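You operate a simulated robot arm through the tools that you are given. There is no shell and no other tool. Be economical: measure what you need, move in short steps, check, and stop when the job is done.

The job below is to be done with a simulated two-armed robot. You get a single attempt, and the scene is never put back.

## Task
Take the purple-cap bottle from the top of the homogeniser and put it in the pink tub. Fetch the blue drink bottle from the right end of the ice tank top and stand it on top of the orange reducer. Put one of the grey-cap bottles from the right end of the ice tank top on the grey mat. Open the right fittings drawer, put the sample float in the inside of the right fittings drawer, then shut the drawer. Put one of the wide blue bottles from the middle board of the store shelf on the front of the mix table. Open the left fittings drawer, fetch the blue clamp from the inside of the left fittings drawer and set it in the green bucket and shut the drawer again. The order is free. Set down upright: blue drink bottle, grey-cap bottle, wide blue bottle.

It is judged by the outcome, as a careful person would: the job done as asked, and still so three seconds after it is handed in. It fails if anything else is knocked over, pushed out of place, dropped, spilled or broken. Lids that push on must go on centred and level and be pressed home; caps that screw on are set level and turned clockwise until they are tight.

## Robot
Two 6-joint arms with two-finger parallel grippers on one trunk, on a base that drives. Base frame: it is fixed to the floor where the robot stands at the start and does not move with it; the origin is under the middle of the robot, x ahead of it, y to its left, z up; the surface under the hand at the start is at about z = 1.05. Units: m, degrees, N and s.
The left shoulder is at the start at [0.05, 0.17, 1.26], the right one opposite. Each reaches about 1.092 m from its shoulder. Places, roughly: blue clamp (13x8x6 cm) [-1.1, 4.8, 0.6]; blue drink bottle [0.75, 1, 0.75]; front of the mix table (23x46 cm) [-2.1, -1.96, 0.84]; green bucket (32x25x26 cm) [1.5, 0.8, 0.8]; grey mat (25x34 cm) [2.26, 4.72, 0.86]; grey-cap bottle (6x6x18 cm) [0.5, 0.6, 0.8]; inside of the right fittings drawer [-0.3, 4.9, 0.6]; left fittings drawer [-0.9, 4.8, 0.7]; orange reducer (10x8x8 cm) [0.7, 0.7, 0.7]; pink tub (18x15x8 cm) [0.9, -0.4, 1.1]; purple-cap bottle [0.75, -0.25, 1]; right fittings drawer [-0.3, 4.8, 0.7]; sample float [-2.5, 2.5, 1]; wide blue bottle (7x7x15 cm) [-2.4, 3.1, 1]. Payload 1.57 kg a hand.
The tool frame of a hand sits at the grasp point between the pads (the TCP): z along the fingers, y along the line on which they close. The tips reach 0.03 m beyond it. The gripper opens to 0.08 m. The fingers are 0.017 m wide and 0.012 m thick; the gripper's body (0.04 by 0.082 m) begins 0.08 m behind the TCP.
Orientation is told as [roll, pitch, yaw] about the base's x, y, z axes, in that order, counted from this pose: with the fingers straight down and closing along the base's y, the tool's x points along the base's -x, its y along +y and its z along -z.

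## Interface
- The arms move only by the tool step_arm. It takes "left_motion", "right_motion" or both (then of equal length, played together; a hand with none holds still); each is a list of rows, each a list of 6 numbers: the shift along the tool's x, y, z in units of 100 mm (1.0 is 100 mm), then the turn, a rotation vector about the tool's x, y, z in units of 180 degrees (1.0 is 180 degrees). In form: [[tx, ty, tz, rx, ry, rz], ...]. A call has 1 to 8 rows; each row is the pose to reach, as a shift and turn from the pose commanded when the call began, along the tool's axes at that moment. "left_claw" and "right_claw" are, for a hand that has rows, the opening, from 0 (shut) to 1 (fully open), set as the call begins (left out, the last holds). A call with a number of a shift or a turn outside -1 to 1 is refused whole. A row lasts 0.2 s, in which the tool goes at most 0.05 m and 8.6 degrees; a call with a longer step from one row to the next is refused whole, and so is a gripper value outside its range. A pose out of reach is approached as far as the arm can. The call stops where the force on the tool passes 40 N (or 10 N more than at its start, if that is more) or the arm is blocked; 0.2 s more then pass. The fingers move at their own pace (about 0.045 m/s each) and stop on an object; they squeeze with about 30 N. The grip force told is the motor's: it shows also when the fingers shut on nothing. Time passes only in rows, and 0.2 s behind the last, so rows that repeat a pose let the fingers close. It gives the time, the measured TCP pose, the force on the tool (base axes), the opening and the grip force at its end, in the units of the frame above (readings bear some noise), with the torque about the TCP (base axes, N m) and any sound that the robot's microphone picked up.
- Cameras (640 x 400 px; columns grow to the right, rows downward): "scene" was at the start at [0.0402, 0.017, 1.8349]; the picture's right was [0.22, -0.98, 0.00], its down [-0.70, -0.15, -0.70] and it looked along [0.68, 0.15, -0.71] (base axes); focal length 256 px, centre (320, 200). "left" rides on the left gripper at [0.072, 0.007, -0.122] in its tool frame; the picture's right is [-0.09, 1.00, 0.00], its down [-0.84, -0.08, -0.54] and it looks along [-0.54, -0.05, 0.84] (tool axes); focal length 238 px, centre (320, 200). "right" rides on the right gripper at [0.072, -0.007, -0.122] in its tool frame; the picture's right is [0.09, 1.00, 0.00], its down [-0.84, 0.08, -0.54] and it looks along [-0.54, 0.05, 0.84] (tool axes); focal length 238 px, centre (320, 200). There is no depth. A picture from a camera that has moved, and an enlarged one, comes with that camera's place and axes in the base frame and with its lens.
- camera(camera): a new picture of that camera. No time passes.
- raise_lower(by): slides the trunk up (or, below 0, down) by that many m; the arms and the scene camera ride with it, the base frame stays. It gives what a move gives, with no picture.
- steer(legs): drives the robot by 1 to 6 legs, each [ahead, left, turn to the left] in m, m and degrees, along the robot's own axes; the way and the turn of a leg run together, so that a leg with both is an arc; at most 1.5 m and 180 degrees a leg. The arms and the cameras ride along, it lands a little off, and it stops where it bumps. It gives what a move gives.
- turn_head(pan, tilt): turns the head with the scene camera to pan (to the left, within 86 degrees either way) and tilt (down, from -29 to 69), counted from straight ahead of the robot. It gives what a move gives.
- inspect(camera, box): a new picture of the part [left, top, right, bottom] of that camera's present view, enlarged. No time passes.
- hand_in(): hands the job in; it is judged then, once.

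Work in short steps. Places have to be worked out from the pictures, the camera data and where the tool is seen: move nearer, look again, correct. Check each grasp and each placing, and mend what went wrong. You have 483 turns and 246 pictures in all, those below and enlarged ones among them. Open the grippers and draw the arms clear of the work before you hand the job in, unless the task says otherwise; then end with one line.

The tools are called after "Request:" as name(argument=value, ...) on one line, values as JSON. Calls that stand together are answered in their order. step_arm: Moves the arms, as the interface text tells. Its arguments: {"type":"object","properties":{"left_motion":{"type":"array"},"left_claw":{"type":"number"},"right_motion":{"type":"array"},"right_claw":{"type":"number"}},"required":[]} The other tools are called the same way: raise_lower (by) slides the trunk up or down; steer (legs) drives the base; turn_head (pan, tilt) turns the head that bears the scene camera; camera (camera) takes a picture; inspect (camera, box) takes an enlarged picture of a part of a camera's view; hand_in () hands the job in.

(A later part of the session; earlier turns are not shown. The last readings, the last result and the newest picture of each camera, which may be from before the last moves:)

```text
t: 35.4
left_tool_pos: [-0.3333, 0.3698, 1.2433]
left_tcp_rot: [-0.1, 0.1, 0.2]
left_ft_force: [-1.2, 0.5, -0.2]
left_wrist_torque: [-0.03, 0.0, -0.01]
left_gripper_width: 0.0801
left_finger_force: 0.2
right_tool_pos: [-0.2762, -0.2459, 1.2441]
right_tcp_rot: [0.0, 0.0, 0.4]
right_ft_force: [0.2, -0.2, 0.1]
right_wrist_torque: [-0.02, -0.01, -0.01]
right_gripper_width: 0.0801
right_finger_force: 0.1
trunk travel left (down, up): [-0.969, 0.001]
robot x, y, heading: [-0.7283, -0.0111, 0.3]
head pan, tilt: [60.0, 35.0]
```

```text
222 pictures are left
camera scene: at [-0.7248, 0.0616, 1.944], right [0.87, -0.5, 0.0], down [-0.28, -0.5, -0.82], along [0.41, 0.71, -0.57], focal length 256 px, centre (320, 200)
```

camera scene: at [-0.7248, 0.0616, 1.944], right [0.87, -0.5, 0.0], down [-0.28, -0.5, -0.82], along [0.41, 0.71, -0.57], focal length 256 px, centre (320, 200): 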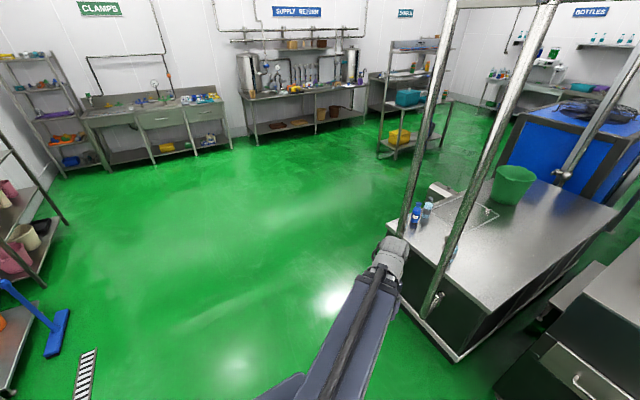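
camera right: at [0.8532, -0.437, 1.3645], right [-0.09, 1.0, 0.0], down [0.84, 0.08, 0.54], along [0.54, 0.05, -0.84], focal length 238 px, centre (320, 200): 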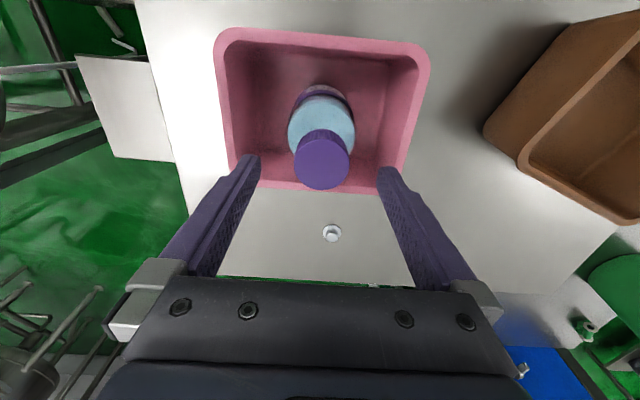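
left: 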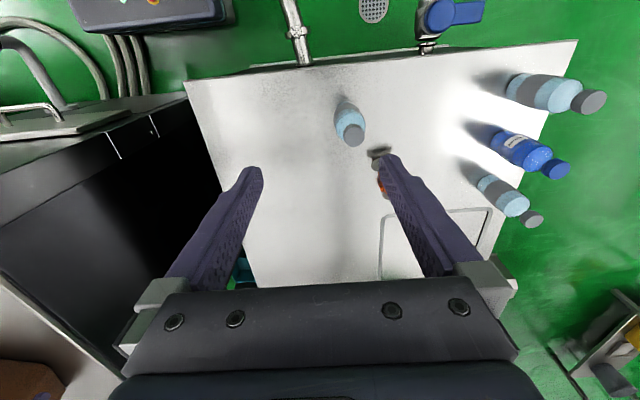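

The floor is clear. I drive left to y≈1.55, turn to face the tank's left side, then sidestep toward x≈0.3 first.

Request:
steer(legs=[[0, 1.5, 0], [0, 0.1, 0], [0, 0, -90], [0, 0.95, 0]])

Request:
turn_head(pan=10, tilt=50)

Request:
camera(camera="scene")

```text
t: 51.8
left_tool_pos: [0.6259, 1.0783, 1.2435]
left_tcp_rot: [-0.1, 0.2, -91.4]
left_ft_force: [-0.5, 0.5, 0.1]
left_wrist_torque: [0.01, 0.01, -0.01]
left_gripper_width: 0.0798
left_finger_force: 0.1
right_tool_pos: [0.0085, 1.0389, 1.2425]
right_tcp_rot: [0.0, 0.0, -91.3]
right_ft_force: [-0.4, -0.6, -0.1]
right_wrist_torque: [0.02, 0.01, 0.02]
right_gripper_width: 0.0801
right_finger_force: 0.1
trunk travel left (down, up): [-0.969, 0.001]
robot x, y, heading: [0.2526, 1.4806, -91.2]
head pan, tilt: [60.0, 35.0]
```

```text
t: 53.0
left_tool_pos: [0.6252, 1.079, 1.2441]
left_tcp_rot: [-0.1, 0.2, -91.4]
left_ft_force: [-0.7, -0.5, 0.3]
left_wrist_torque: [-0.01, 0.0, -0.02]
left_gripper_width: 0.0802
left_finger_force: 0.1
right_tool_pos: [0.0078, 1.0383, 1.2424]
right_tcp_rot: [0.0, 0.0, -91.2]
right_ft_force: [-0.2, -0.1, -1.2]
right_wrist_torque: [-0.03, 0.0, -0.02]
right_gripper_width: 0.0797
right_finger_force: 0.0
trunk travel left (down, up): [-0.969, 0.001]
robot x, y, heading: [0.2537, 1.4848, -91.3]
head pan, tilt: [10.0, 50.0]
```

```text
221 pictures are left
camera scene: at [0.2664, 1.4493, 1.9223], right [-0.99, -0.15, 0.0], down [-0.12, 0.76, -0.64], along [0.1, -0.64, -0.77], focal length 256 px, centre (320, 200)
```

scene: 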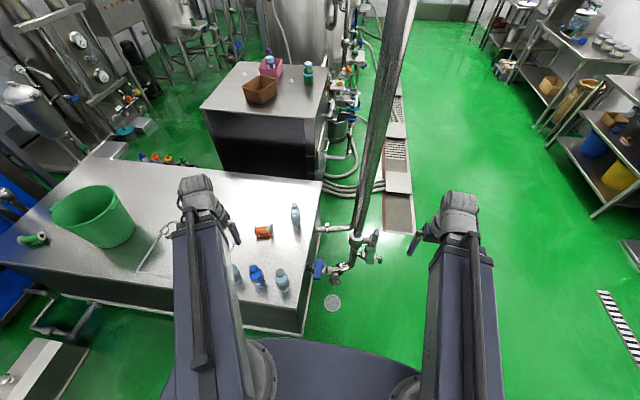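

I zoom on the bottles and reducer.

Request:
inspect(camera="scene", box=[200, 190, 330, 310])

```text
3.33 times, centred on (265, 250) of scene
camera zoom: at [0.2664, 1.4493, 1.9223], right [-0.99, -0.15, 0.0], down [-0.12, 0.76, -0.64], along [0.1, -0.64, -0.77], focal length 854 px, centre (503, 33)
```

zoom: 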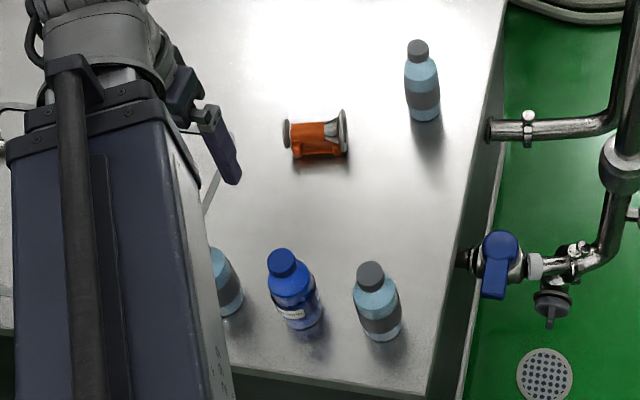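

The reducer seems to lie with its axis along x. I sidestep left 0.33 m and bring the right hand over it to look closely.

Request:
steer(legs=[[0, 0.33, 1.2]])

Request:
step_arm(right_motion=[[-0.3, 0.35, 0, 0, 0, 0], [-0.6, 0.7, 0, 0, 0, 0], [-0.8, 1, 0, 0, 0, 0]])

Request:
step_arm(right_motion=[[-0.3, 0.35, 0, 0, 0, 0], [-0.6, 0.7, 0, 0, 0, 0], [-0.7, 1, 0, 0, 0, 0]])

Request:
camera(camera="right")

```text
t: 55.2
left_tool_pos: [0.9636, 1.0829, 1.2428]
left_tcp_rot: [-0.1, 0.1, -90.1]
left_ft_force: [0.4, -0.3, -1.1]
left_wrist_torque: [-0.02, 0.01, 0.02]
left_gripper_width: 0.08
left_finger_force: 0.0
right_tool_pos: [0.349, 1.0296, 1.2436]
right_tcp_rot: [-0.1, 0.0, -90.0]
right_ft_force: [-0.1, 0.3, 0.7]
right_wrist_torque: [0.0, 0.0, 0.03]
right_gripper_width: 0.0799
right_finger_force: 0.1
trunk travel left (down, up): [-0.969, 0.001]
robot x, y, heading: [0.5829, 1.4846, -90.1]
head pan, tilt: [10.0, 50.0]
```

```text
t: 56.0
left_tool_pos: [0.9641, 1.0827, 1.2424]
left_tcp_rot: [-0.1, 0.0, -90.1]
left_ft_force: [0.1, -1.5, 0.4]
left_wrist_torque: [-0.01, 0.0, 0.0]
left_gripper_width: 0.0799
left_finger_force: 0.0
right_tool_pos: [0.4462, 0.9474, 1.2436]
right_tcp_rot: [-0.1, 0.1, -90.1]
right_ft_force: [-0.2, 0.0, -0.3]
right_wrist_torque: [0.02, 0.0, -0.01]
right_gripper_width: 0.08
right_finger_force: 0.0
trunk travel left (down, up): [-0.969, 0.001]
robot x, y, heading: [0.5815, 1.4833, -90.2]
head pan, tilt: [10.0, 50.0]
```

```text
t: 56.8
left_tool_pos: [0.9627, 1.0831, 1.2437]
left_tcp_rot: [-0.1, 0.1, -90.0]
left_ft_force: [-0.4, -0.4, 1.3]
left_wrist_torque: [0.01, 0.02, 0.02]
left_gripper_width: 0.0801
left_finger_force: 0.0
right_tool_pos: [0.5494, 0.8783, 1.2438]
right_tcp_rot: [-0.1, 0.0, -90.1]
right_ft_force: [0.3, 0.4, 0.9]
right_wrist_torque: [-0.04, 0.02, -0.02]
right_gripper_width: 0.0801
right_finger_force: 0.1
trunk travel left (down, up): [-0.969, 0.001]
robot x, y, heading: [0.5833, 1.4827, -90.1]
head pan, tilt: [10.0, 50.0]
```

```text
219 pictures are left
camera right: at [0.5427, 0.9513, 1.3649], right [1.0, 0.09, 0.0], down [0.08, -0.84, 0.54], along [0.05, -0.54, -0.84], focal length 238 px, centre (320, 200)
```

right: 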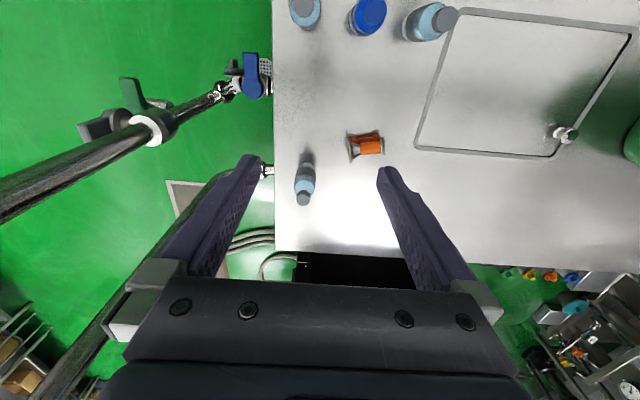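

Right hand is over free tank area. I lower the trunk 0.28 and look at the reducer nearer.

Request:
raise_lower(by=-0.28)

Request:
camera(camera="right")

Request:
inspect(camera="scene", box=[240, 100, 480, 250])

```text
t: 59.6
left_tool_pos: [0.964, 1.0829, 0.9631]
left_tcp_rot: [-0.1, 0.0, -90.2]
left_ft_force: [0.9, -1.1, -0.3]
left_wrist_torque: [-0.02, 0.01, -0.01]
left_gripper_width: 0.0798
left_finger_force: 0.0
right_tool_pos: [0.5484, 0.88, 0.9628]
right_tcp_rot: [0.1, 0.0, -90.1]
right_ft_force: [-0.7, 1.6, -0.3]
right_wrist_torque: [-0.03, 0.04, -0.03]
right_gripper_width: 0.0799
right_finger_force: 0.1
trunk travel left (down, up): [-0.689, 0.281]
robot x, y, heading: [0.5804, 1.4845, -90.0]
head pan, tilt: [10.0, 50.0]
```

```text
218 pictures are left
camera right: at [0.5418, 0.9514, 1.0848], right [1.0, 0.09, 0.0], down [0.08, -0.84, 0.54], along [0.05, -0.54, -0.84], focal length 238 px, centre (320, 200)
```

right: 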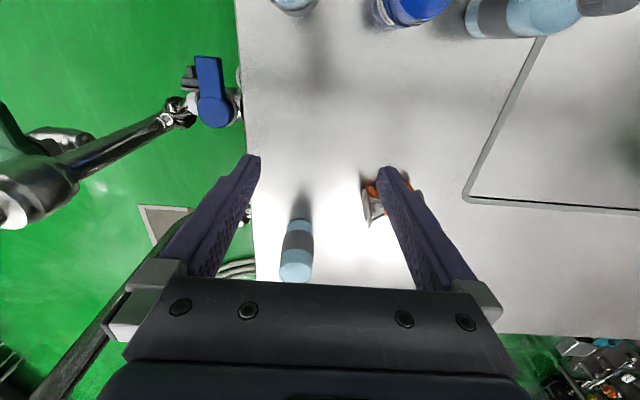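

```text
2.67 times, centred on (360, 175) of scene
camera zoom: at [0.5971, 1.4456, 1.6423], right [-0.98, -0.17, 0.0], down [-0.13, 0.75, -0.64], along [0.11, -0.63, -0.77], focal length 684 px, centre (213, 267)
```

zoom: 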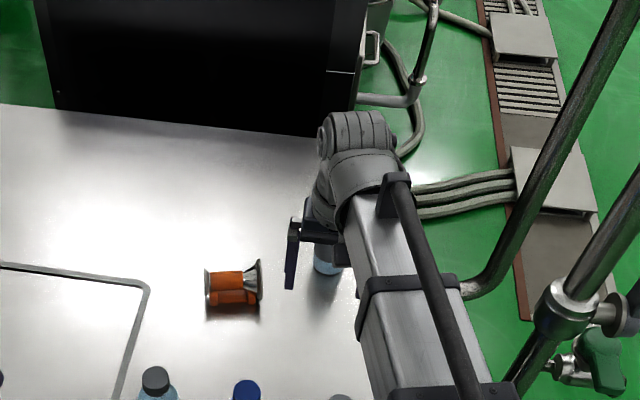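

I shift the right hand +x to view the reducer between the fingers.

Request:
step_arm(right_motion=[[0, 0.5, 0, 0, 0, 0], [0, 1, 0, 0, 0, 0]])

Request:
step_arm(right_motion=[[0.3, 0.3, 0, 0, 0, 0], [0.5, 0.6, 0, 0, 0, 0]])

Request:
camera(camera="right")

Request:
inspect(camera="right", box=[240, 60, 400, 220])

```text
t: 60.2
left_tool_pos: [0.9644, 1.0828, 0.9629]
left_tcp_rot: [-0.1, 0.1, -90.1]
left_ft_force: [0.2, 0.5, -0.5]
left_wrist_torque: [-0.03, -0.01, 0.02]
left_gripper_width: 0.0801
left_finger_force: 0.0
right_tool_pos: [0.6499, 0.8784, 0.9631]
right_tcp_rot: [-0.1, 0.0, -90.1]
right_ft_force: [0.2, -0.1, 0.7]
right_wrist_torque: [0.0, 0.01, 0.01]
right_gripper_width: 0.08
right_finger_force: 0.1
trunk travel left (down, up): [-0.689, 0.281]
robot x, y, heading: [0.5828, 1.4796, -90.2]
head pan, tilt: [10.0, 50.0]
```

```text
t: 60.8
left_tool_pos: [0.9637, 1.0823, 0.9629]
left_tcp_rot: [-0.1, 0.2, -90.1]
left_ft_force: [-0.2, 0.1, 1.0]
left_wrist_torque: [0.01, -0.04, 0.0]
left_gripper_width: 0.0801
left_finger_force: 0.1
right_tool_pos: [0.7079, 0.928, 0.9643]
right_tcp_rot: [-0.1, 0.0, -90.1]
right_ft_force: [-0.8, 0.0, 0.1]
right_wrist_torque: [-0.01, 0.0, 0.0]
right_gripper_width: 0.0797
right_finger_force: 0.1
trunk travel left (down, up): [-0.689, 0.281]
robot x, y, heading: [0.5844, 1.4816, -90.1]
head pan, tilt: [10.0, 50.0]
```

```text
216 pictures are left
camera right: at [0.7016, 1.0008, 1.0848], right [1.0, 0.09, 0.0], down [0.08, -0.84, 0.54], along [0.05, -0.54, -0.84], focal length 238 px, centre (320, 200)
```

right: 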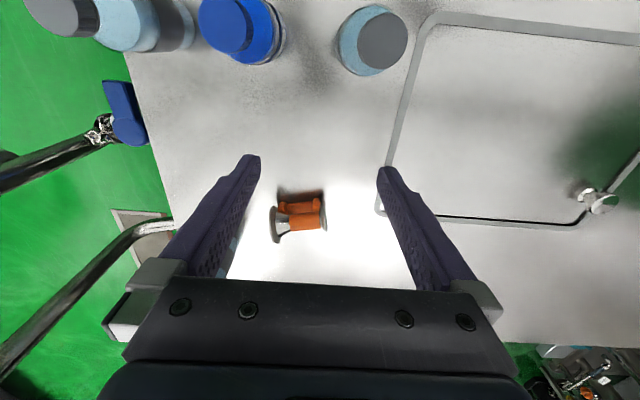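

```text
2.50 times, centred on (320, 140) of right
camera zoom: at [0.7016, 1.0008, 1.0848], right [1.0, 0.09, 0.0], down [0.08, -0.84, 0.54], along [0.05, -0.54, -0.84], focal length 596 px, centre (320, 350)
```

zoom: 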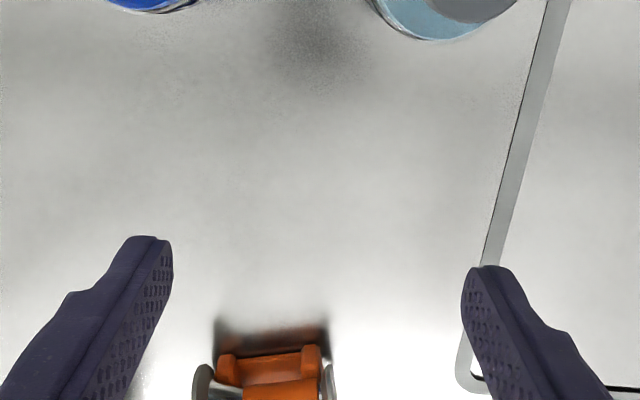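

Request:
inspect(camera="right", box=[250, 170, 350, 260])

```text
4.44 times, centred on (300, 215) of right
camera zoom: at [0.7016, 1.0008, 1.0848], right [1.0, 0.09, 0.0], down [0.08, -0.84, 0.54], along [0.05, -0.54, -0.84], focal length 1059 px, centre (409, 133)
```

zoom: 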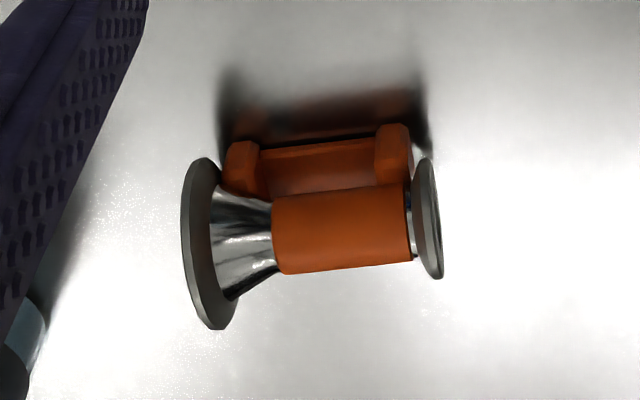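

The reducer lies on its side with a bracket. I need to see its height profile, so I test tilting the right wrist 30° forward for a lower viewing angle.

Request:
step_arm(right_motion=[[0, 0, 0, 0, -0.042, 0], [0, 0, 0, 0, -0.084, 0], [0, 0, 0, 0, -0.126, 0], [0, 0, 0, 0, -0.168, 0]])

Request:
camera(camera="right")

```text
t: 61.8
left_tool_pos: [0.9638, 1.0837, 0.9629]
left_tcp_rot: [-0.1, 0.1, -90.1]
left_ft_force: [0.7, -0.5, -0.2]
left_wrist_torque: [0.01, -0.01, 0.03]
left_gripper_width: 0.0802
left_finger_force: 0.0
right_tool_pos: [0.708, 0.9278, 0.9937]
right_tcp_rot: [0.0, -30.4, -90.1]
right_ft_force: [0.3, 0.3, 0.5]
right_wrist_torque: [0.0, 0.04, -0.02]
right_gripper_width: 0.0799
right_finger_force: 0.1
right hand out of reach, approached as far as the arm can: row 2, 3, 4
trunk travel left (down, up): [-0.689, 0.281]
robot x, y, heading: [0.5823, 1.4816, -90.2]
head pan, tilt: [10.0, 50.0]
```

```text
213 pictures are left
camera right: at [0.7013, 1.0525, 1.062], right [1.0, 0.08, -0.05], down [0.08, -0.45, 0.89], along [0.05, -0.89, -0.45], focal length 238 px, centre (320, 200)
```

right: 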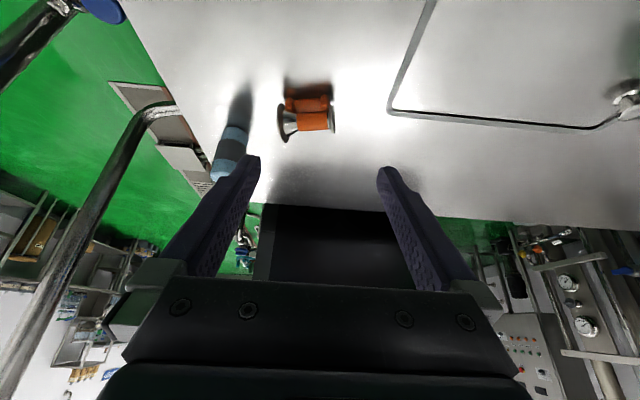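

Wrist pitch works (TCP rises; wrist pivot about 0.23 above). I lower 0.1 and zoom to see the reducer from the side.

Request:
raise_lower(by=-0.1)

Request:
inspect(camera="right", box=[230, 60, 390, 220])

```text
t: 63.2
left_tool_pos: [0.9633, 1.0835, 0.8629]
left_tcp_rot: [-0.1, 0.1, -90.1]
left_ft_force: [0.2, 0.1, -0.7]
left_wrist_torque: [0.06, 0.0, 0.01]
left_gripper_width: 0.0804
left_finger_force: 0.0
right_tool_pos: [0.7075, 0.9279, 0.8927]
right_tcp_rot: [-0.1, -30.4, -89.9]
right_ft_force: [0.2, 0.3, -0.7]
right_wrist_torque: [0.02, 0.01, 0.0]
right_gripper_width: 0.0802
right_finger_force: 0.1
trunk travel left (down, up): [-0.589, 0.381]
robot x, y, heading: [0.5811, 1.4817, -90.3]
head pan, tilt: [10.0, 50.0]
```

```text
2.50 times, centred on (310, 140) of right
camera zoom: at [0.7014, 1.0521, 0.962], right [1.0, 0.08, -0.05], down [0.08, -0.45, 0.89], along [0.05, -0.89, -0.45], focal length 596 px, centre (345, 350)
```

zoom: 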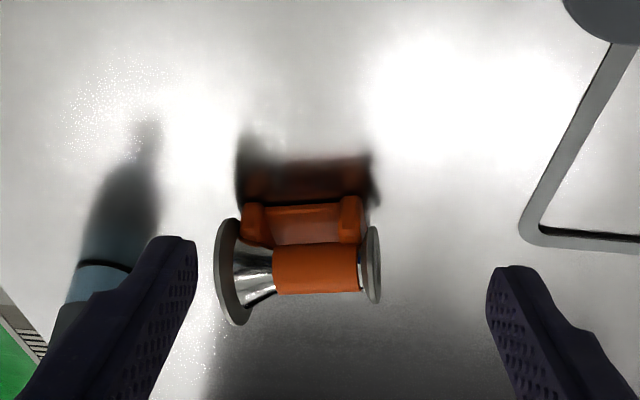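

I move the right hand 10 cm nearer to get a closer view of the reducer's shape.

Request:
step_arm(right_motion=[[-0.4, 0, 0.25, 0, 0, 0], [-0.6, 0, 0.35, 0, 0, 0]])

Request:
inspect(camera="right", box=[230, 100, 390, 260])

```text
t: 63.8
left_tool_pos: [0.9631, 1.0838, 0.8634]
left_tcp_rot: [-0.2, 0.1, -90.1]
left_ft_force: [-0.7, -0.3, 0.1]
left_wrist_torque: [-0.03, -0.01, 0.0]
left_gripper_width: 0.08
left_finger_force: 0.0
right_tool_pos: [0.7078, 0.8575, 0.8937]
right_tcp_rot: [-0.1, -30.3, -90.1]
right_ft_force: [0.2, -0.6, -0.9]
right_wrist_torque: [-0.01, 0.0, -0.02]
right_gripper_width: 0.08
right_finger_force: 0.1
trunk travel left (down, up): [-0.589, 0.381]
robot x, y, heading: [0.5855, 1.4792, -90.1]
head pan, tilt: [10.0, 50.0]
```

```text
2.50 times, centred on (310, 180) of right
camera zoom: at [0.7008, 0.9815, 0.9619], right [1.0, 0.08, -0.05], down [0.08, -0.45, 0.89], along [0.05, -0.89, -0.46], focal length 596 px, centre (345, 250)
```

zoom: 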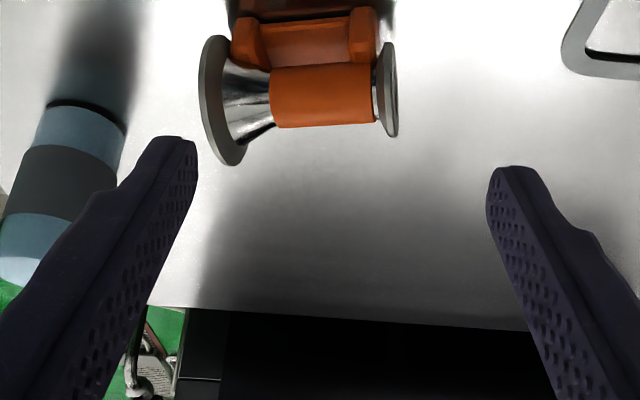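

The reducer lies with its axis along x (big flange centre [0.644,0.731,0.749], small [0.733,0.737]), table top z≈0.715. I untilt the wrist, raise, and yaw the right hand 90° so the fingers will straddle the blue bottle along y (no neighbours there).

Request:
raise_lower(by=0.13)

Request:
step_arm(right_motion=[[0, 0, 0, 0, 0.042, 0], [0, 0, 0, 0, 0.084, 0], [0, 0, 0, 0, 0.126, 0], [0, 0, 0, 0, 0.168, 0]])

Request:
step_arm(right_motion=[[0.2, 0, 0, 0, 0, 0.046], [0.4, 0, 0, 0, 0, 0.092], [0.6, 0, 0, 0, 0, 0.138], [0.8, -0.1, 0, 0, 0, 0.184], [1, -0.2, 0, 0, 0, 0.23], [1, -0.3, 0, 0, 0, 0.276], [1, -0.4, 0, 0, 0, 0.322], [1, -0.5, 0, 0, 0, 0.368]])

```text
t: 65.3
left_tool_pos: [0.9636, 1.0825, 0.9939]
left_tcp_rot: [0.0, 0.1, -90.1]
left_ft_force: [0.0, 0.2, 0.3]
left_wrist_torque: [-0.01, -0.02, 0.02]
left_gripper_width: 0.0798
left_finger_force: 0.2
right_tool_pos: [0.7071, 0.8586, 1.024]
right_tcp_rot: [-0.1, -30.1, -90.0]
right_ft_force: [-0.8, -0.3, -0.6]
right_wrist_torque: [0.03, 0.01, 0.01]
right_gripper_width: 0.0803
right_finger_force: 0.0
trunk travel left (down, up): [-0.719, 0.251]
robot x, y, heading: [0.5847, 1.4828, -89.9]
head pan, tilt: [10.0, 50.0]
```

```text
t: 66.3
left_tool_pos: [0.9629, 1.0835, 0.9938]
left_tcp_rot: [-0.1, 0.1, -90.1]
left_ft_force: [0.0, 0.3, 0.3]
left_wrist_torque: [-0.02, -0.02, 0.03]
left_gripper_width: 0.0797
left_finger_force: 0.2
right_tool_pos: [0.7081, 0.8585, 0.993]
right_tcp_rot: [-0.1, 0.2, -90.1]
right_ft_force: [0.8, -0.1, -0.2]
right_wrist_torque: [0.04, -0.02, -0.01]
right_gripper_width: 0.08
right_finger_force: 0.1
right hand out of reach, approached as far as the arm can: row 1, 2, 3, 4
trunk travel left (down, up): [-0.719, 0.251]
robot x, y, heading: [0.5826, 1.4829, -90.0]
head pan, tilt: [10.0, 50.0]
```

```text
t: 68.1
left_tool_pos: [0.963, 1.0826, 0.9939]
left_tcp_rot: [-0.2, 0.1, -90.1]
left_ft_force: [0.5, 0.2, 0.0]
left_wrist_torque: [0.0, 0.01, 0.0]
left_gripper_width: 0.0796
left_finger_force: 0.0
right_tool_pos: [0.6567, 0.96, 0.9936]
right_tcp_rot: [0.0, 0.1, -156.5]
right_ft_force: [0.6, 0.0, -0.4]
right_wrist_torque: [0.0, -0.01, 0.03]
right_gripper_width: 0.0802
right_finger_force: 0.1
trunk travel left (down, up): [-0.719, 0.251]
robot x, y, heading: [0.5841, 1.4829, -89.8]
head pan, tilt: [10.0, 50.0]
```

Request:
step_arm(right_motion=[[0, 0, 0, 0, 0, 0.044], [0, 0, 0, 0, 0, 0.088], [0, 0, 0, 0, 0, 0.131]])

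Request:
camera(camera="right")

```text
t: 68.9
left_tool_pos: [0.9628, 1.083, 0.9932]
left_tcp_rot: [-0.1, 0.1, -90.1]
left_ft_force: [0.1, -0.2, -0.1]
left_wrist_torque: [0.01, -0.02, 0.02]
left_gripper_width: 0.08
left_finger_force: 0.0
right_tool_pos: [0.6563, 0.9577, 0.9933]
right_tcp_rot: [0.0, -0.1, 180.0]
right_ft_force: [0.4, 0.8, 0.0]
right_wrist_torque: [0.0, 0.01, -0.03]
right_gripper_width: 0.0802
right_finger_force: 0.1
trunk travel left (down, up): [-0.719, 0.251]
robot x, y, heading: [0.579, 1.4842, -90.0]
head pan, tilt: [10.0, 50.0]
```

```text
210 pictures are left
camera right: at [0.7289, 0.9652, 1.1148], right [0.09, -1.0, 0.0], down [-0.84, -0.08, 0.54], along [-0.54, -0.05, -0.84], focal length 238 px, centre (320, 200)
```

right: 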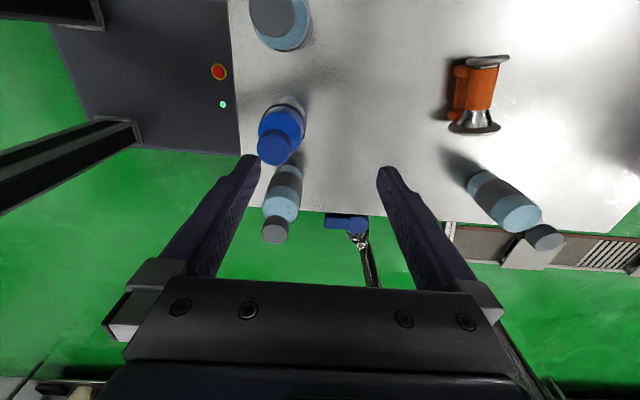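

Blue bottle centre ≈[0.63,1.006], cap top ≈0.865; greys ~0.1 either side. A diagonal grasp (yaw -135) keeps fingers and camera clear of neighbours, so I rotate back 45° while moving over it.

Request:
step_arm(right_motion=[[-0.05, -0.1, 0, 0, 0, -0.043], [-0.1, -0.2, 0, 0, 0, -0.086], [-0.15, -0.3, 0, 0, 0, -0.128], [-0.2, -0.4, 0, 0, 0, -0.17], [-0.26, -0.48, 0, 0, 0, -0.21], [-0.26, -0.48, 0, 0, 0, -0.25]])

Request:
camera(camera="right")

```text
t: 70.3
left_tool_pos: [0.9637, 1.0836, 0.993]
left_tcp_rot: [-0.1, 0.1, -90.1]
left_ft_force: [0.1, -0.2, 0.8]
left_wrist_torque: [0.01, 0.03, 0.01]
left_gripper_width: 0.0801
left_finger_force: 0.0
right_tool_pos: [0.6303, 1.0047, 0.9931]
right_tcp_rot: [0.0, 0.0, -134.8]
right_ft_force: [-0.1, -0.3, -0.6]
right_wrist_torque: [0.01, 0.01, 0.02]
right_gripper_width: 0.08
right_finger_force: 0.0
trunk travel left (down, up): [-0.719, 0.251]
robot x, y, heading: [0.5846, 1.4826, -90.1]
head pan, tilt: [10.0, 50.0]
```

```text
209 pictures are left
camera right: at [0.6761, 1.0617, 1.1148], right [0.77, -0.64, 0.0], down [-0.53, -0.65, 0.54], along [-0.35, -0.42, -0.84], focal length 238 px, centre (320, 200)
```

right: 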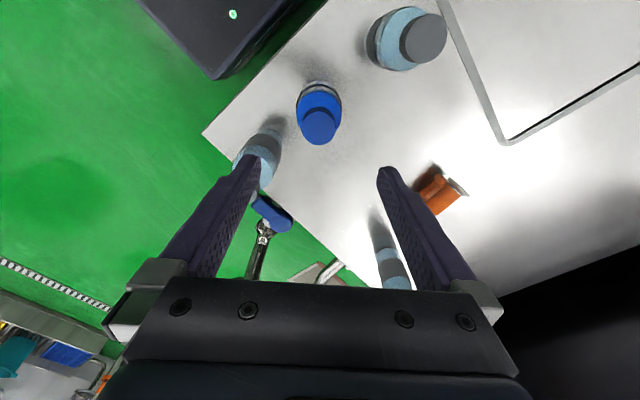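

Alignment is good. I lower 0.13 and check.

Request:
raise_lower(by=-0.13)

Request:
camera(camera="right")

```text
t: 71.9
left_tool_pos: [0.9639, 1.0838, 0.8633]
left_tcp_rot: [-0.1, 0.1, -90.1]
left_ft_force: [0.1, 0.4, -0.6]
left_wrist_torque: [0.0, 0.0, -0.02]
left_gripper_width: 0.0802
left_finger_force: 0.1
right_tool_pos: [0.6308, 1.0046, 0.8623]
right_tcp_rot: [0.0, 0.1, -134.9]
right_ft_force: [-0.2, -0.3, 0.0]
right_wrist_torque: [-0.02, -0.02, 0.02]
right_gripper_width: 0.0804
right_finger_force: 0.1
trunk travel left (down, up): [-0.589, 0.381]
robot x, y, heading: [0.5838, 1.4823, -90.2]
head pan, tilt: [10.0, 50.0]
```

```text
208 pictures are left
camera right: at [0.6763, 1.0616, 0.9849], right [0.77, -0.64, 0.0], down [-0.54, -0.65, 0.54], along [-0.35, -0.42, -0.84], focal length 238 px, centre (320, 200)
```

right: 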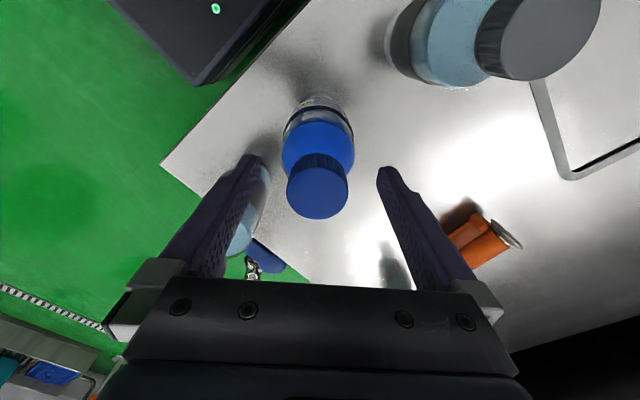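

Centred on the cap. Lower 0.06 and close on the body.

Request:
raise_lower(by=-0.06)

Request:
step_arm(right_motion=[[0, 0, 0, 0, 0, 0], [0, 0, 0, 0, 0, 0], [0, 0, 0, 0, 0, 0], [0, 0, 0, 0, 0, 0]], right_claw=0)

Request:
raise_lower(by=0.2)

Request:
camera(camera="right")

```text
t: 72.9
left_tool_pos: [0.9637, 1.0837, 0.8031]
left_tcp_rot: [-0.1, 0.1, -90.1]
left_ft_force: [0.8, -0.2, 0.3]
left_wrist_torque: [-0.04, 0.02, -0.01]
left_gripper_width: 0.0802
left_finger_force: 0.1
right_tool_pos: [0.6311, 1.0053, 0.8035]
right_tcp_rot: [0.0, 0.0, -134.8]
right_ft_force: [0.0, 0.3, 0.3]
right_wrist_torque: [0.03, -0.02, 0.0]
right_gripper_width: 0.0801
right_finger_force: 0.0
trunk travel left (down, up): [-0.529, 0.441]
robot x, y, heading: [0.5835, 1.4797, -90.0]
head pan, tilt: [10.0, 50.0]
```

```text
t: 73.9
left_tool_pos: [0.9634, 1.0838, 0.802]
left_tcp_rot: [-0.1, 0.1, -90.2]
left_ft_force: [-0.8, 0.3, -0.4]
left_wrist_torque: [0.05, 0.0, 0.02]
left_gripper_width: 0.0798
left_finger_force: 0.2
right_tool_pos: [0.6301, 1.0044, 0.8029]
right_tcp_rot: [-0.1, 0.0, -134.9]
right_ft_force: [-1.6, 0.3, 1.8]
right_wrist_torque: [0.07, 0.03, -0.04]
right_gripper_width: 0.0583
right_finger_force: 29.7
trunk travel left (down, up): [-0.529, 0.441]
robot x, y, heading: [0.5854, 1.4795, -90.3]
head pan, tilt: [10.0, 50.0]
```

```text
t: 76.1
left_tool_pos: [0.9625, 1.0825, 1.0029]
left_tcp_rot: [-0.2, 0.1, -90.0]
left_ft_force: [-0.6, -0.2, 0.2]
left_wrist_torque: [0.01, 0.0, 0.01]
left_gripper_width: 0.0801
left_finger_force: 0.1
right_tool_pos: [0.6303, 1.0042, 1.0032]
right_tcp_rot: [-0.2, 0.0, -134.9]
right_ft_force: [-0.3, 0.1, -3.4]
right_wrist_torque: [0.01, -0.01, 0.0]
right_gripper_width: 0.0583
right_finger_force: 30.1
trunk travel left (down, up): [-0.729, 0.241]
robot x, y, heading: [0.5823, 1.4815, -89.9]
head pan, tilt: [10.0, 50.0]
```

```text
207 pictures are left
camera right: at [0.6764, 1.0614, 1.1246], right [0.77, -0.64, 0.0], down [-0.54, -0.65, 0.54], along [-0.35, -0.42, -0.84], focal length 238 px, centre (320, 200)
```

right: 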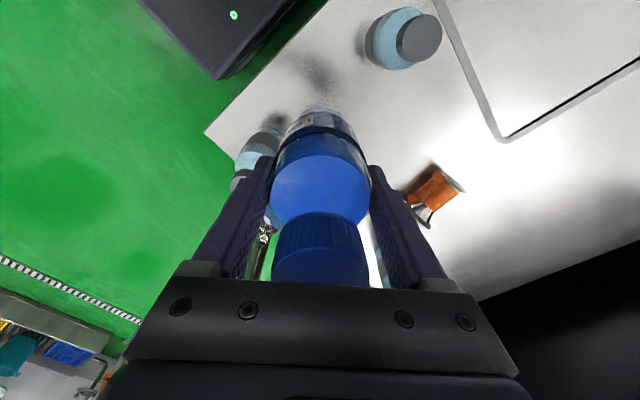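

Blue bottle held. I carry it over the reducer while yawing back to 180° so the fingers will straddle in y.

Request:
step_arm(right_motion=[[-0.1, 0.15, 0, 0, 0, 0.043], [-0.2, 0.3, 0, 0, 0, 0.086], [-0.3, 0.45, 0, 0, 0, 0.128], [-0.4, 0.6, 0, 0, 0, 0.17], [-0.5, 0.75, 0, 0, 0, 0.21], [-0.6, 0.9, 0, 0, 0, 0.25]])

Request:
step_arm(right_motion=[[0.2, 0.4, 0, 0, 0, 0], [0.39, 0.8, 0, 0, 0, 0]])

Request:
step_arm(right_motion=[[0, 0.4, 0, 0, 0, 0], [0, 0.84, 0, 0, 0, 0]])

Request:
camera(camera="right")

Request:
camera(camera="scene")

```text
t: 77.5
left_tool_pos: [0.9632, 1.0833, 1.0027]
left_tcp_rot: [-0.1, 0.1, -90.1]
left_ft_force: [-0.7, -1.4, 0.7]
left_wrist_torque: [-0.02, 0.02, 0.02]
left_gripper_width: 0.0801
left_finger_force: 0.0
right_tool_pos: [0.6511, 0.8978, 1.0028]
right_tcp_rot: [0.0, 0.0, 180.1]
right_ft_force: [-0.6, 0.6, -3.7]
right_wrist_torque: [0.01, -0.03, 0.02]
right_gripper_width: 0.0584
right_finger_force: 30.4
trunk travel left (down, up): [-0.729, 0.241]
robot x, y, heading: [0.5814, 1.4817, -90.0]
head pan, tilt: [10.0, 50.0]
```

```text
t: 78.1
left_tool_pos: [0.9644, 1.0838, 1.0022]
left_tcp_rot: [-0.1, 0.0, -90.1]
left_ft_force: [-0.7, -0.4, -0.7]
left_wrist_torque: [0.02, 0.0, 0.0]
left_gripper_width: 0.0801
left_finger_force: 0.0
right_tool_pos: [0.6929, 0.8173, 1.0027]
right_tcp_rot: [0.0, -0.2, -180.0]
right_ft_force: [-1.2, -0.2, -4.3]
right_wrist_torque: [0.0, 0.02, 0.0]
right_gripper_width: 0.0585
right_finger_force: 29.7
trunk travel left (down, up): [-0.729, 0.241]
robot x, y, heading: [0.5826, 1.4821, -90.0]
head pan, tilt: [10.0, 50.0]
```

```text
t: 78.7
left_tool_pos: [0.9636, 1.0823, 1.0023]
left_tcp_rot: [-0.2, 0.0, -90.1]
left_ft_force: [1.3, -0.6, -0.1]
left_wrist_torque: [-0.02, 0.01, 0.01]
left_gripper_width: 0.0798
left_finger_force: 0.0
right_tool_pos: [0.6925, 0.7319, 1.0031]
right_tcp_rot: [-0.1, 0.1, -179.9]
right_ft_force: [-0.4, -0.4, -4.2]
right_wrist_torque: [-0.04, 0.02, 0.04]
right_gripper_width: 0.0585
right_finger_force: 30.4
trunk travel left (down, up): [-0.729, 0.241]
robot x, y, heading: [0.5807, 1.4787, -90.4]
head pan, tilt: [10.0, 50.0]
```

```text
206 pictures are left
camera right: at [0.7638, 0.7393, 1.1243], right [0.09, -1.0, 0.0], down [-0.84, -0.08, 0.54], along [-0.54, -0.05, -0.84], focal length 238 px, centre (320, 200)
```

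right: 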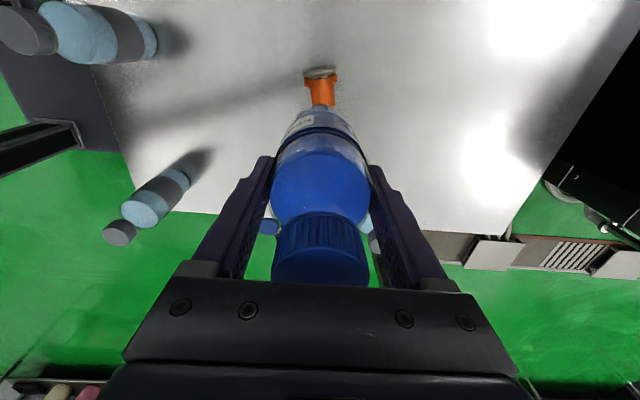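

```text
205 pictures are left
camera scene: at [0.5972, 1.4446, 1.6823], right [-0.98, -0.17, 0.0], down [-0.13, 0.76, -0.64], along [0.11, -0.63, -0.77], focal length 256 px, centre (320, 200)
```

scene: 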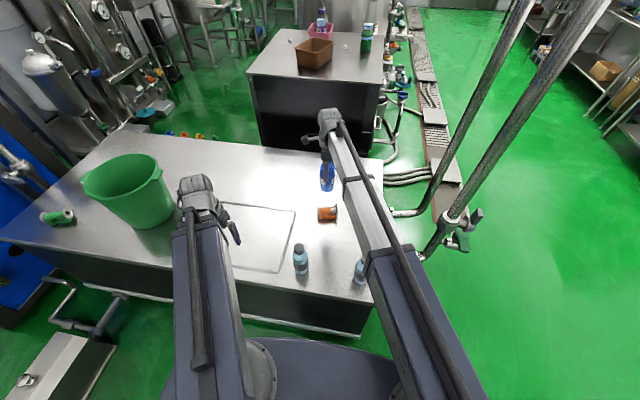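

Reducer axis y≈0.737, well under the bottle. I adjust y +4 mm and lower to just above it.

Request:
step_arm(right_motion=[[0, -0.04, 0, 0, 0, 0]])

Request:
raise_lower(by=-0.125)

Request:
raise_lower(by=-0.006)

Request:
raise_lower(by=-0.004)

Request:
raise_lower(by=-0.004)

```text
t: 79.1
left_tool_pos: [0.9633, 1.0833, 1.0041]
left_tcp_rot: [-0.1, 0.1, -90.1]
left_ft_force: [-0.2, 1.0, 0.6]
left_wrist_torque: [0.02, -0.03, 0.01]
left_gripper_width: 0.0801
left_finger_force: 0.1
right_tool_pos: [0.6914, 0.738, 1.0029]
right_tcp_rot: [-0.1, 0.0, -179.9]
right_ft_force: [-1.1, -0.4, -4.1]
right_wrist_torque: [0.0, 0.0, -0.01]
right_gripper_width: 0.0587
right_finger_force: 29.8
trunk travel left (down, up): [-0.729, 0.241]
robot x, y, heading: [0.5842, 1.4821, -90.0]
head pan, tilt: [10.0, 50.0]
```

```text
t: 80.6
left_tool_pos: [0.9632, 1.0839, 0.879]
left_tcp_rot: [0.0, 0.1, -90.2]
left_ft_force: [-0.2, 0.7, -0.5]
left_wrist_torque: [-0.01, -0.01, -0.01]
left_gripper_width: 0.0802
left_finger_force: 0.2
right_tool_pos: [0.6914, 0.7385, 0.8787]
right_tcp_rot: [0.1, 0.1, -179.9]
right_ft_force: [-1.1, -0.6, -3.7]
right_wrist_torque: [0.0, -0.01, 0.0]
right_gripper_width: 0.0585
right_finger_force: 30.2
trunk travel left (down, up): [-0.604, 0.366]
robot x, y, heading: [0.5841, 1.4798, -90.1]
head pan, tilt: [10.0, 50.0]
```

```text
t: 81.2
left_tool_pos: [0.9633, 1.0826, 0.8723]
left_tcp_rot: [-0.1, 0.0, -90.1]
left_ft_force: [0.8, -0.1, 0.4]
left_wrist_torque: [-0.02, -0.01, 0.06]
left_gripper_width: 0.08
left_finger_force: 0.1
right_tool_pos: [0.6917, 0.7375, 0.8731]
right_tcp_rot: [0.1, 0.1, -179.9]
right_ft_force: [-0.7, 0.0, -3.3]
right_wrist_torque: [-0.03, 0.02, 0.0]
right_gripper_width: 0.0585
right_finger_force: 30.6
trunk travel left (down, up): [-0.598, 0.372]
robot x, y, heading: [0.5851, 1.4846, -90.0]
head pan, tilt: [10.0, 50.0]
```

```text
t: 81.7
left_tool_pos: [0.9628, 1.0822, 0.8682]
left_tcp_rot: [-0.1, 0.0, -90.1]
left_ft_force: [0.3, -0.4, -0.3]
left_wrist_torque: [0.03, 0.0, -0.02]
left_gripper_width: 0.08
left_finger_force: 0.0
right_tool_pos: [0.6918, 0.738, 0.869]
right_tcp_rot: [0.0, 0.0, -179.8]
right_ft_force: [0.4, 0.4, -2.4]
right_wrist_torque: [0.03, 0.02, 0.02]
right_gripper_width: 0.0587
right_finger_force: 30.1
trunk travel left (down, up): [-0.594, 0.376]
robot x, y, heading: [0.58, 1.4807, -90.2]
head pan, tilt: [10.0, 50.0]
```

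```text
t: 82.2
left_tool_pos: [0.9632, 1.0837, 0.8652]
left_tcp_rot: [-0.1, 0.1, -90.2]
left_ft_force: [0.2, 0.1, -0.4]
left_wrist_torque: [-0.02, 0.0, -0.03]
left_gripper_width: 0.0799
left_finger_force: 0.0
right_tool_pos: [0.6904, 0.7372, 0.8633]
right_tcp_rot: [0.0, 0.1, -179.9]
right_ft_force: [0.4, 0.2, -3.2]
right_wrist_torque: [-0.01, 0.01, -0.01]
right_gripper_width: 0.0585
right_finger_force: 29.9
trunk travel left (down, up): [-0.59, 0.38]
robot x, y, heading: [0.5823, 1.4807, -90.1]
head pan, tilt: [10.0, 50.0]
```

No contact yet (bottle base ≈0.775). Continue in 5 mm steps.

Request:
raise_lower(by=-0.005)

Request:
raise_lower(by=-0.005)

Request:
inspect(camera="scene", box=[270, 80, 400, 180])

```text
t: 82.8
left_tool_pos: [0.9625, 1.0833, 0.8587]
left_tcp_rot: [-0.2, 0.2, -90.1]
left_ft_force: [-0.4, -0.4, -0.4]
left_wrist_torque: [0.0, -0.02, -0.01]
left_gripper_width: 0.0799
left_finger_force: 0.0
right_tool_pos: [0.6923, 0.7363, 0.86]
right_tcp_rot: [0.0, 0.1, -179.9]
right_ft_force: [-0.1, -1.5, 6.5]
right_wrist_torque: [-0.19, 0.0, 0.0]
right_gripper_width: 0.0584
right_finger_force: 29.6
trunk travel left (down, up): [-0.585, 0.385]
robot x, y, heading: [0.5835, 1.4803, -90.1]
head pan, tilt: [10.0, 50.0]
```

```text
t: 83.3
left_tool_pos: [0.9643, 1.0849, 0.8557]
left_tcp_rot: [-0.2, 0.0, -90.2]
left_ft_force: [0.0, -0.3, -0.1]
left_wrist_torque: [0.0, -0.01, -0.01]
left_gripper_width: 0.08
left_finger_force: 0.0
right_tool_pos: [0.6908, 0.7392, 0.856]
right_tcp_rot: [0.1, 0.0, -179.9]
right_ft_force: [-0.2, -1.9, 24.6]
right_wrist_torque: [-0.16, 0.08, -0.1]
right_gripper_width: 0.0585
right_finger_force: 30.0
trunk travel left (down, up): [-0.58, 0.39]
robot x, y, heading: [0.5821, 1.4802, -90.1]
head pan, tilt: [10.0, 50.0]
```

```text
4.00 times, centred on (335, 130) of scene
camera zoom: at [0.5968, 1.4478, 1.5334], right [-0.98, -0.17, 0.0], down [-0.13, 0.75, -0.64], along [0.11, -0.63, -0.77], focal length 1025 px, centre (260, 480)
```

zoom: 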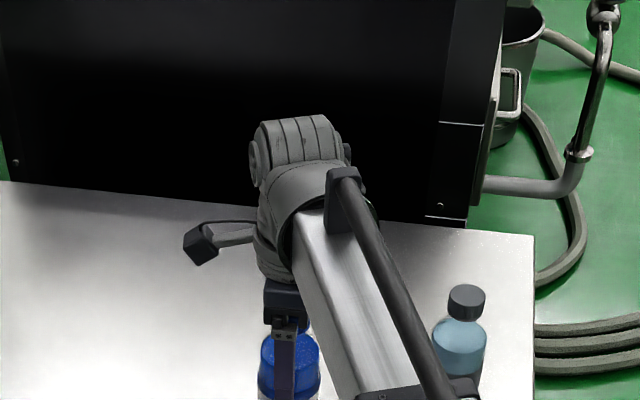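

Contact at base z≈0.772 with nearly zero torque, i.e. centred. I ease the pressure, then open the claw just 3 mm as a test, the fingers still guarding against tipping in y.

Request:
raise_lower(by=0.005)

Request:
step_arm(right_motion=[[0, 0, 0, 0, 0, 0], [0, 0, 0, 0, 0, 0], [0, 0, 0, 0, 0, 0]], right_claw=0.775)

Request:
camera(camera="right")

```text
t: 83.9
left_tool_pos: [0.9635, 1.083, 0.8594]
left_tcp_rot: [-0.1, 0.1, -90.1]
left_ft_force: [0.6, -0.3, 0.6]
left_wrist_torque: [-0.02, -0.02, 0.0]
left_gripper_width: 0.0802
left_finger_force: 0.1
right_tool_pos: [0.6917, 0.7378, 0.8581]
right_tcp_rot: [-0.1, -0.1, -179.8]
right_ft_force: [-0.1, -0.7, -3.7]
right_wrist_torque: [0.0, 0.0, -0.01]
right_gripper_width: 0.0588
right_finger_force: 30.1
trunk travel left (down, up): [-0.585, 0.385]
robot x, y, heading: [0.5819, 1.4811, -90.1]
head pan, tilt: [10.0, 50.0]
```

```text
t: 84.7
left_tool_pos: [0.9641, 1.0829, 0.8599]
left_tcp_rot: [-0.2, 0.1, -90.1]
left_ft_force: [0.5, -0.1, 0.3]
left_wrist_torque: [0.01, 0.04, 0.04]
left_gripper_width: 0.08
left_finger_force: 0.1
right_tool_pos: [0.691, 0.7387, 0.8594]
right_tcp_rot: [0.0, 0.0, -179.9]
right_ft_force: [0.5, -0.3, 0.8]
right_wrist_torque: [0.0, -0.03, -0.02]
right_gripper_width: 0.062
right_finger_force: 0.0
trunk travel left (down, up): [-0.585, 0.385]
robot x, y, heading: [0.5841, 1.4819, -90.2]
head pan, tilt: [10.0, 50.0]
```

```text
203 pictures are left
camera right: at [0.763, 0.7454, 0.9807], right [0.09, -1.0, 0.0], down [-0.84, -0.08, 0.54], along [-0.54, -0.05, -0.84], focal length 238 px, centre (320, 200)
```

right: 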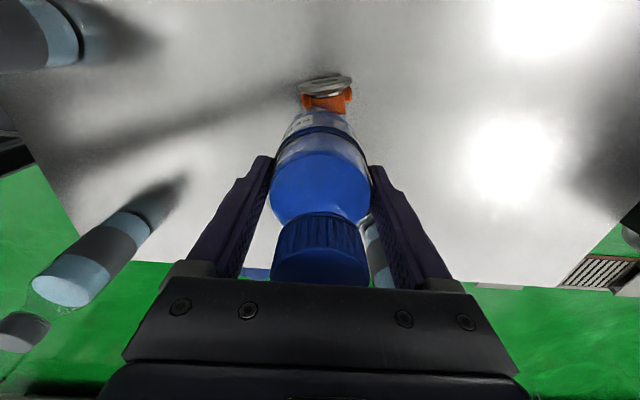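

No lean visible and no side force. I open a bit more (70 mm) and wait ~1.5 s.

Request:
step_arm(right_motion=[[0, 0, 0, 0, 0, 0], [0, 0, 0, 0, 0, 0], [0, 0, 0, 0, 0, 0], [0, 0, 0, 0, 0, 0], [0, 0, 0, 0, 0, 0], [0, 0, 0, 0, 0, 0], [0, 0, 0, 0, 0, 0]], right_claw=0.86)

Request:
camera(camera="right")

```text
t: 86.3
left_tool_pos: [0.9636, 1.0826, 0.8603]
left_tcp_rot: [-0.1, 0.0, -90.1]
left_ft_force: [0.2, 0.0, 0.1]
left_wrist_torque: [0.0, 0.0, -0.01]
left_gripper_width: 0.0799
left_finger_force: 0.0
right_tool_pos: [0.691, 0.7381, 0.8598]
right_tcp_rot: [0.0, 0.0, -179.9]
right_ft_force: [0.9, -0.6, 0.4]
right_wrist_torque: [0.01, 0.01, -0.02]
right_gripper_width: 0.0686
right_finger_force: 0.1
trunk travel left (down, up): [-0.585, 0.385]
robot x, y, heading: [0.585, 1.4788, -90.1]
head pan, tilt: [10.0, 50.0]
```

```text
202 pictures are left
camera right: at [0.763, 0.7454, 0.9807], right [0.09, -1.0, 0.0], down [-0.84, -0.08, 0.54], along [-0.54, -0.05, -0.84], focal length 238 px, centre (320, 200)
```

right: 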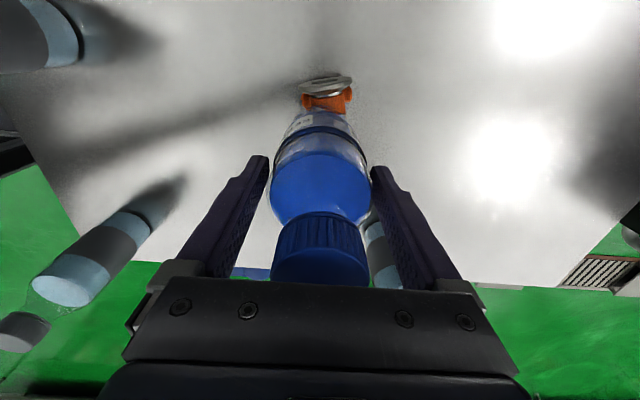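

The bottle stays exactly put. I open fully, wait, and compare again.

Request:
step_arm(right_motion=[[0, 0, 0, 0, 0, 0], [0, 0, 0, 0, 0, 0], [0, 0, 0, 0, 0, 0], [0, 0, 0, 0, 0, 0], [0, 0, 0, 0, 0, 0], [0, 0, 0, 0, 0, 0], [0, 0, 0, 0, 0, 0], [0, 0, 0, 0, 0, 0]], right_claw=1)

Request:
camera(camera="right")

```text
t: 88.1
left_tool_pos: [0.9633, 1.0837, 0.8584]
left_tcp_rot: [-0.1, 0.1, -90.1]
left_ft_force: [-0.2, -0.3, -0.3]
left_wrist_torque: [-0.02, -0.03, 0.04]
left_gripper_width: 0.0798
left_finger_force: 0.1
right_tool_pos: [0.6908, 0.7376, 0.8596]
right_tcp_rot: [0.0, 0.0, -179.8]
right_ft_force: [-0.1, 0.4, -0.7]
right_wrist_torque: [0.02, -0.01, -0.01]
right_gripper_width: 0.0798
right_finger_force: 0.0
trunk travel left (down, up): [-0.585, 0.385]
robot x, y, heading: [0.5861, 1.4814, -89.9]
head pan, tilt: [10.0, 50.0]
```

```text
201 pictures are left
camera right: at [0.763, 0.7454, 0.9807], right [0.09, -1.0, 0.0], down [-0.84, -0.08, 0.54], along [-0.54, -0.05, -0.84], focal length 238 px, centre (320, 200)
```

right: 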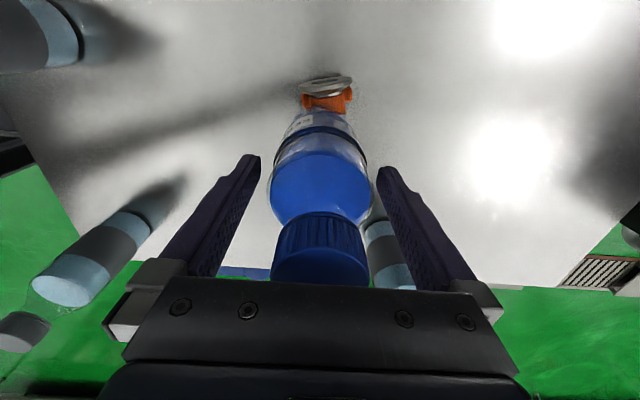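

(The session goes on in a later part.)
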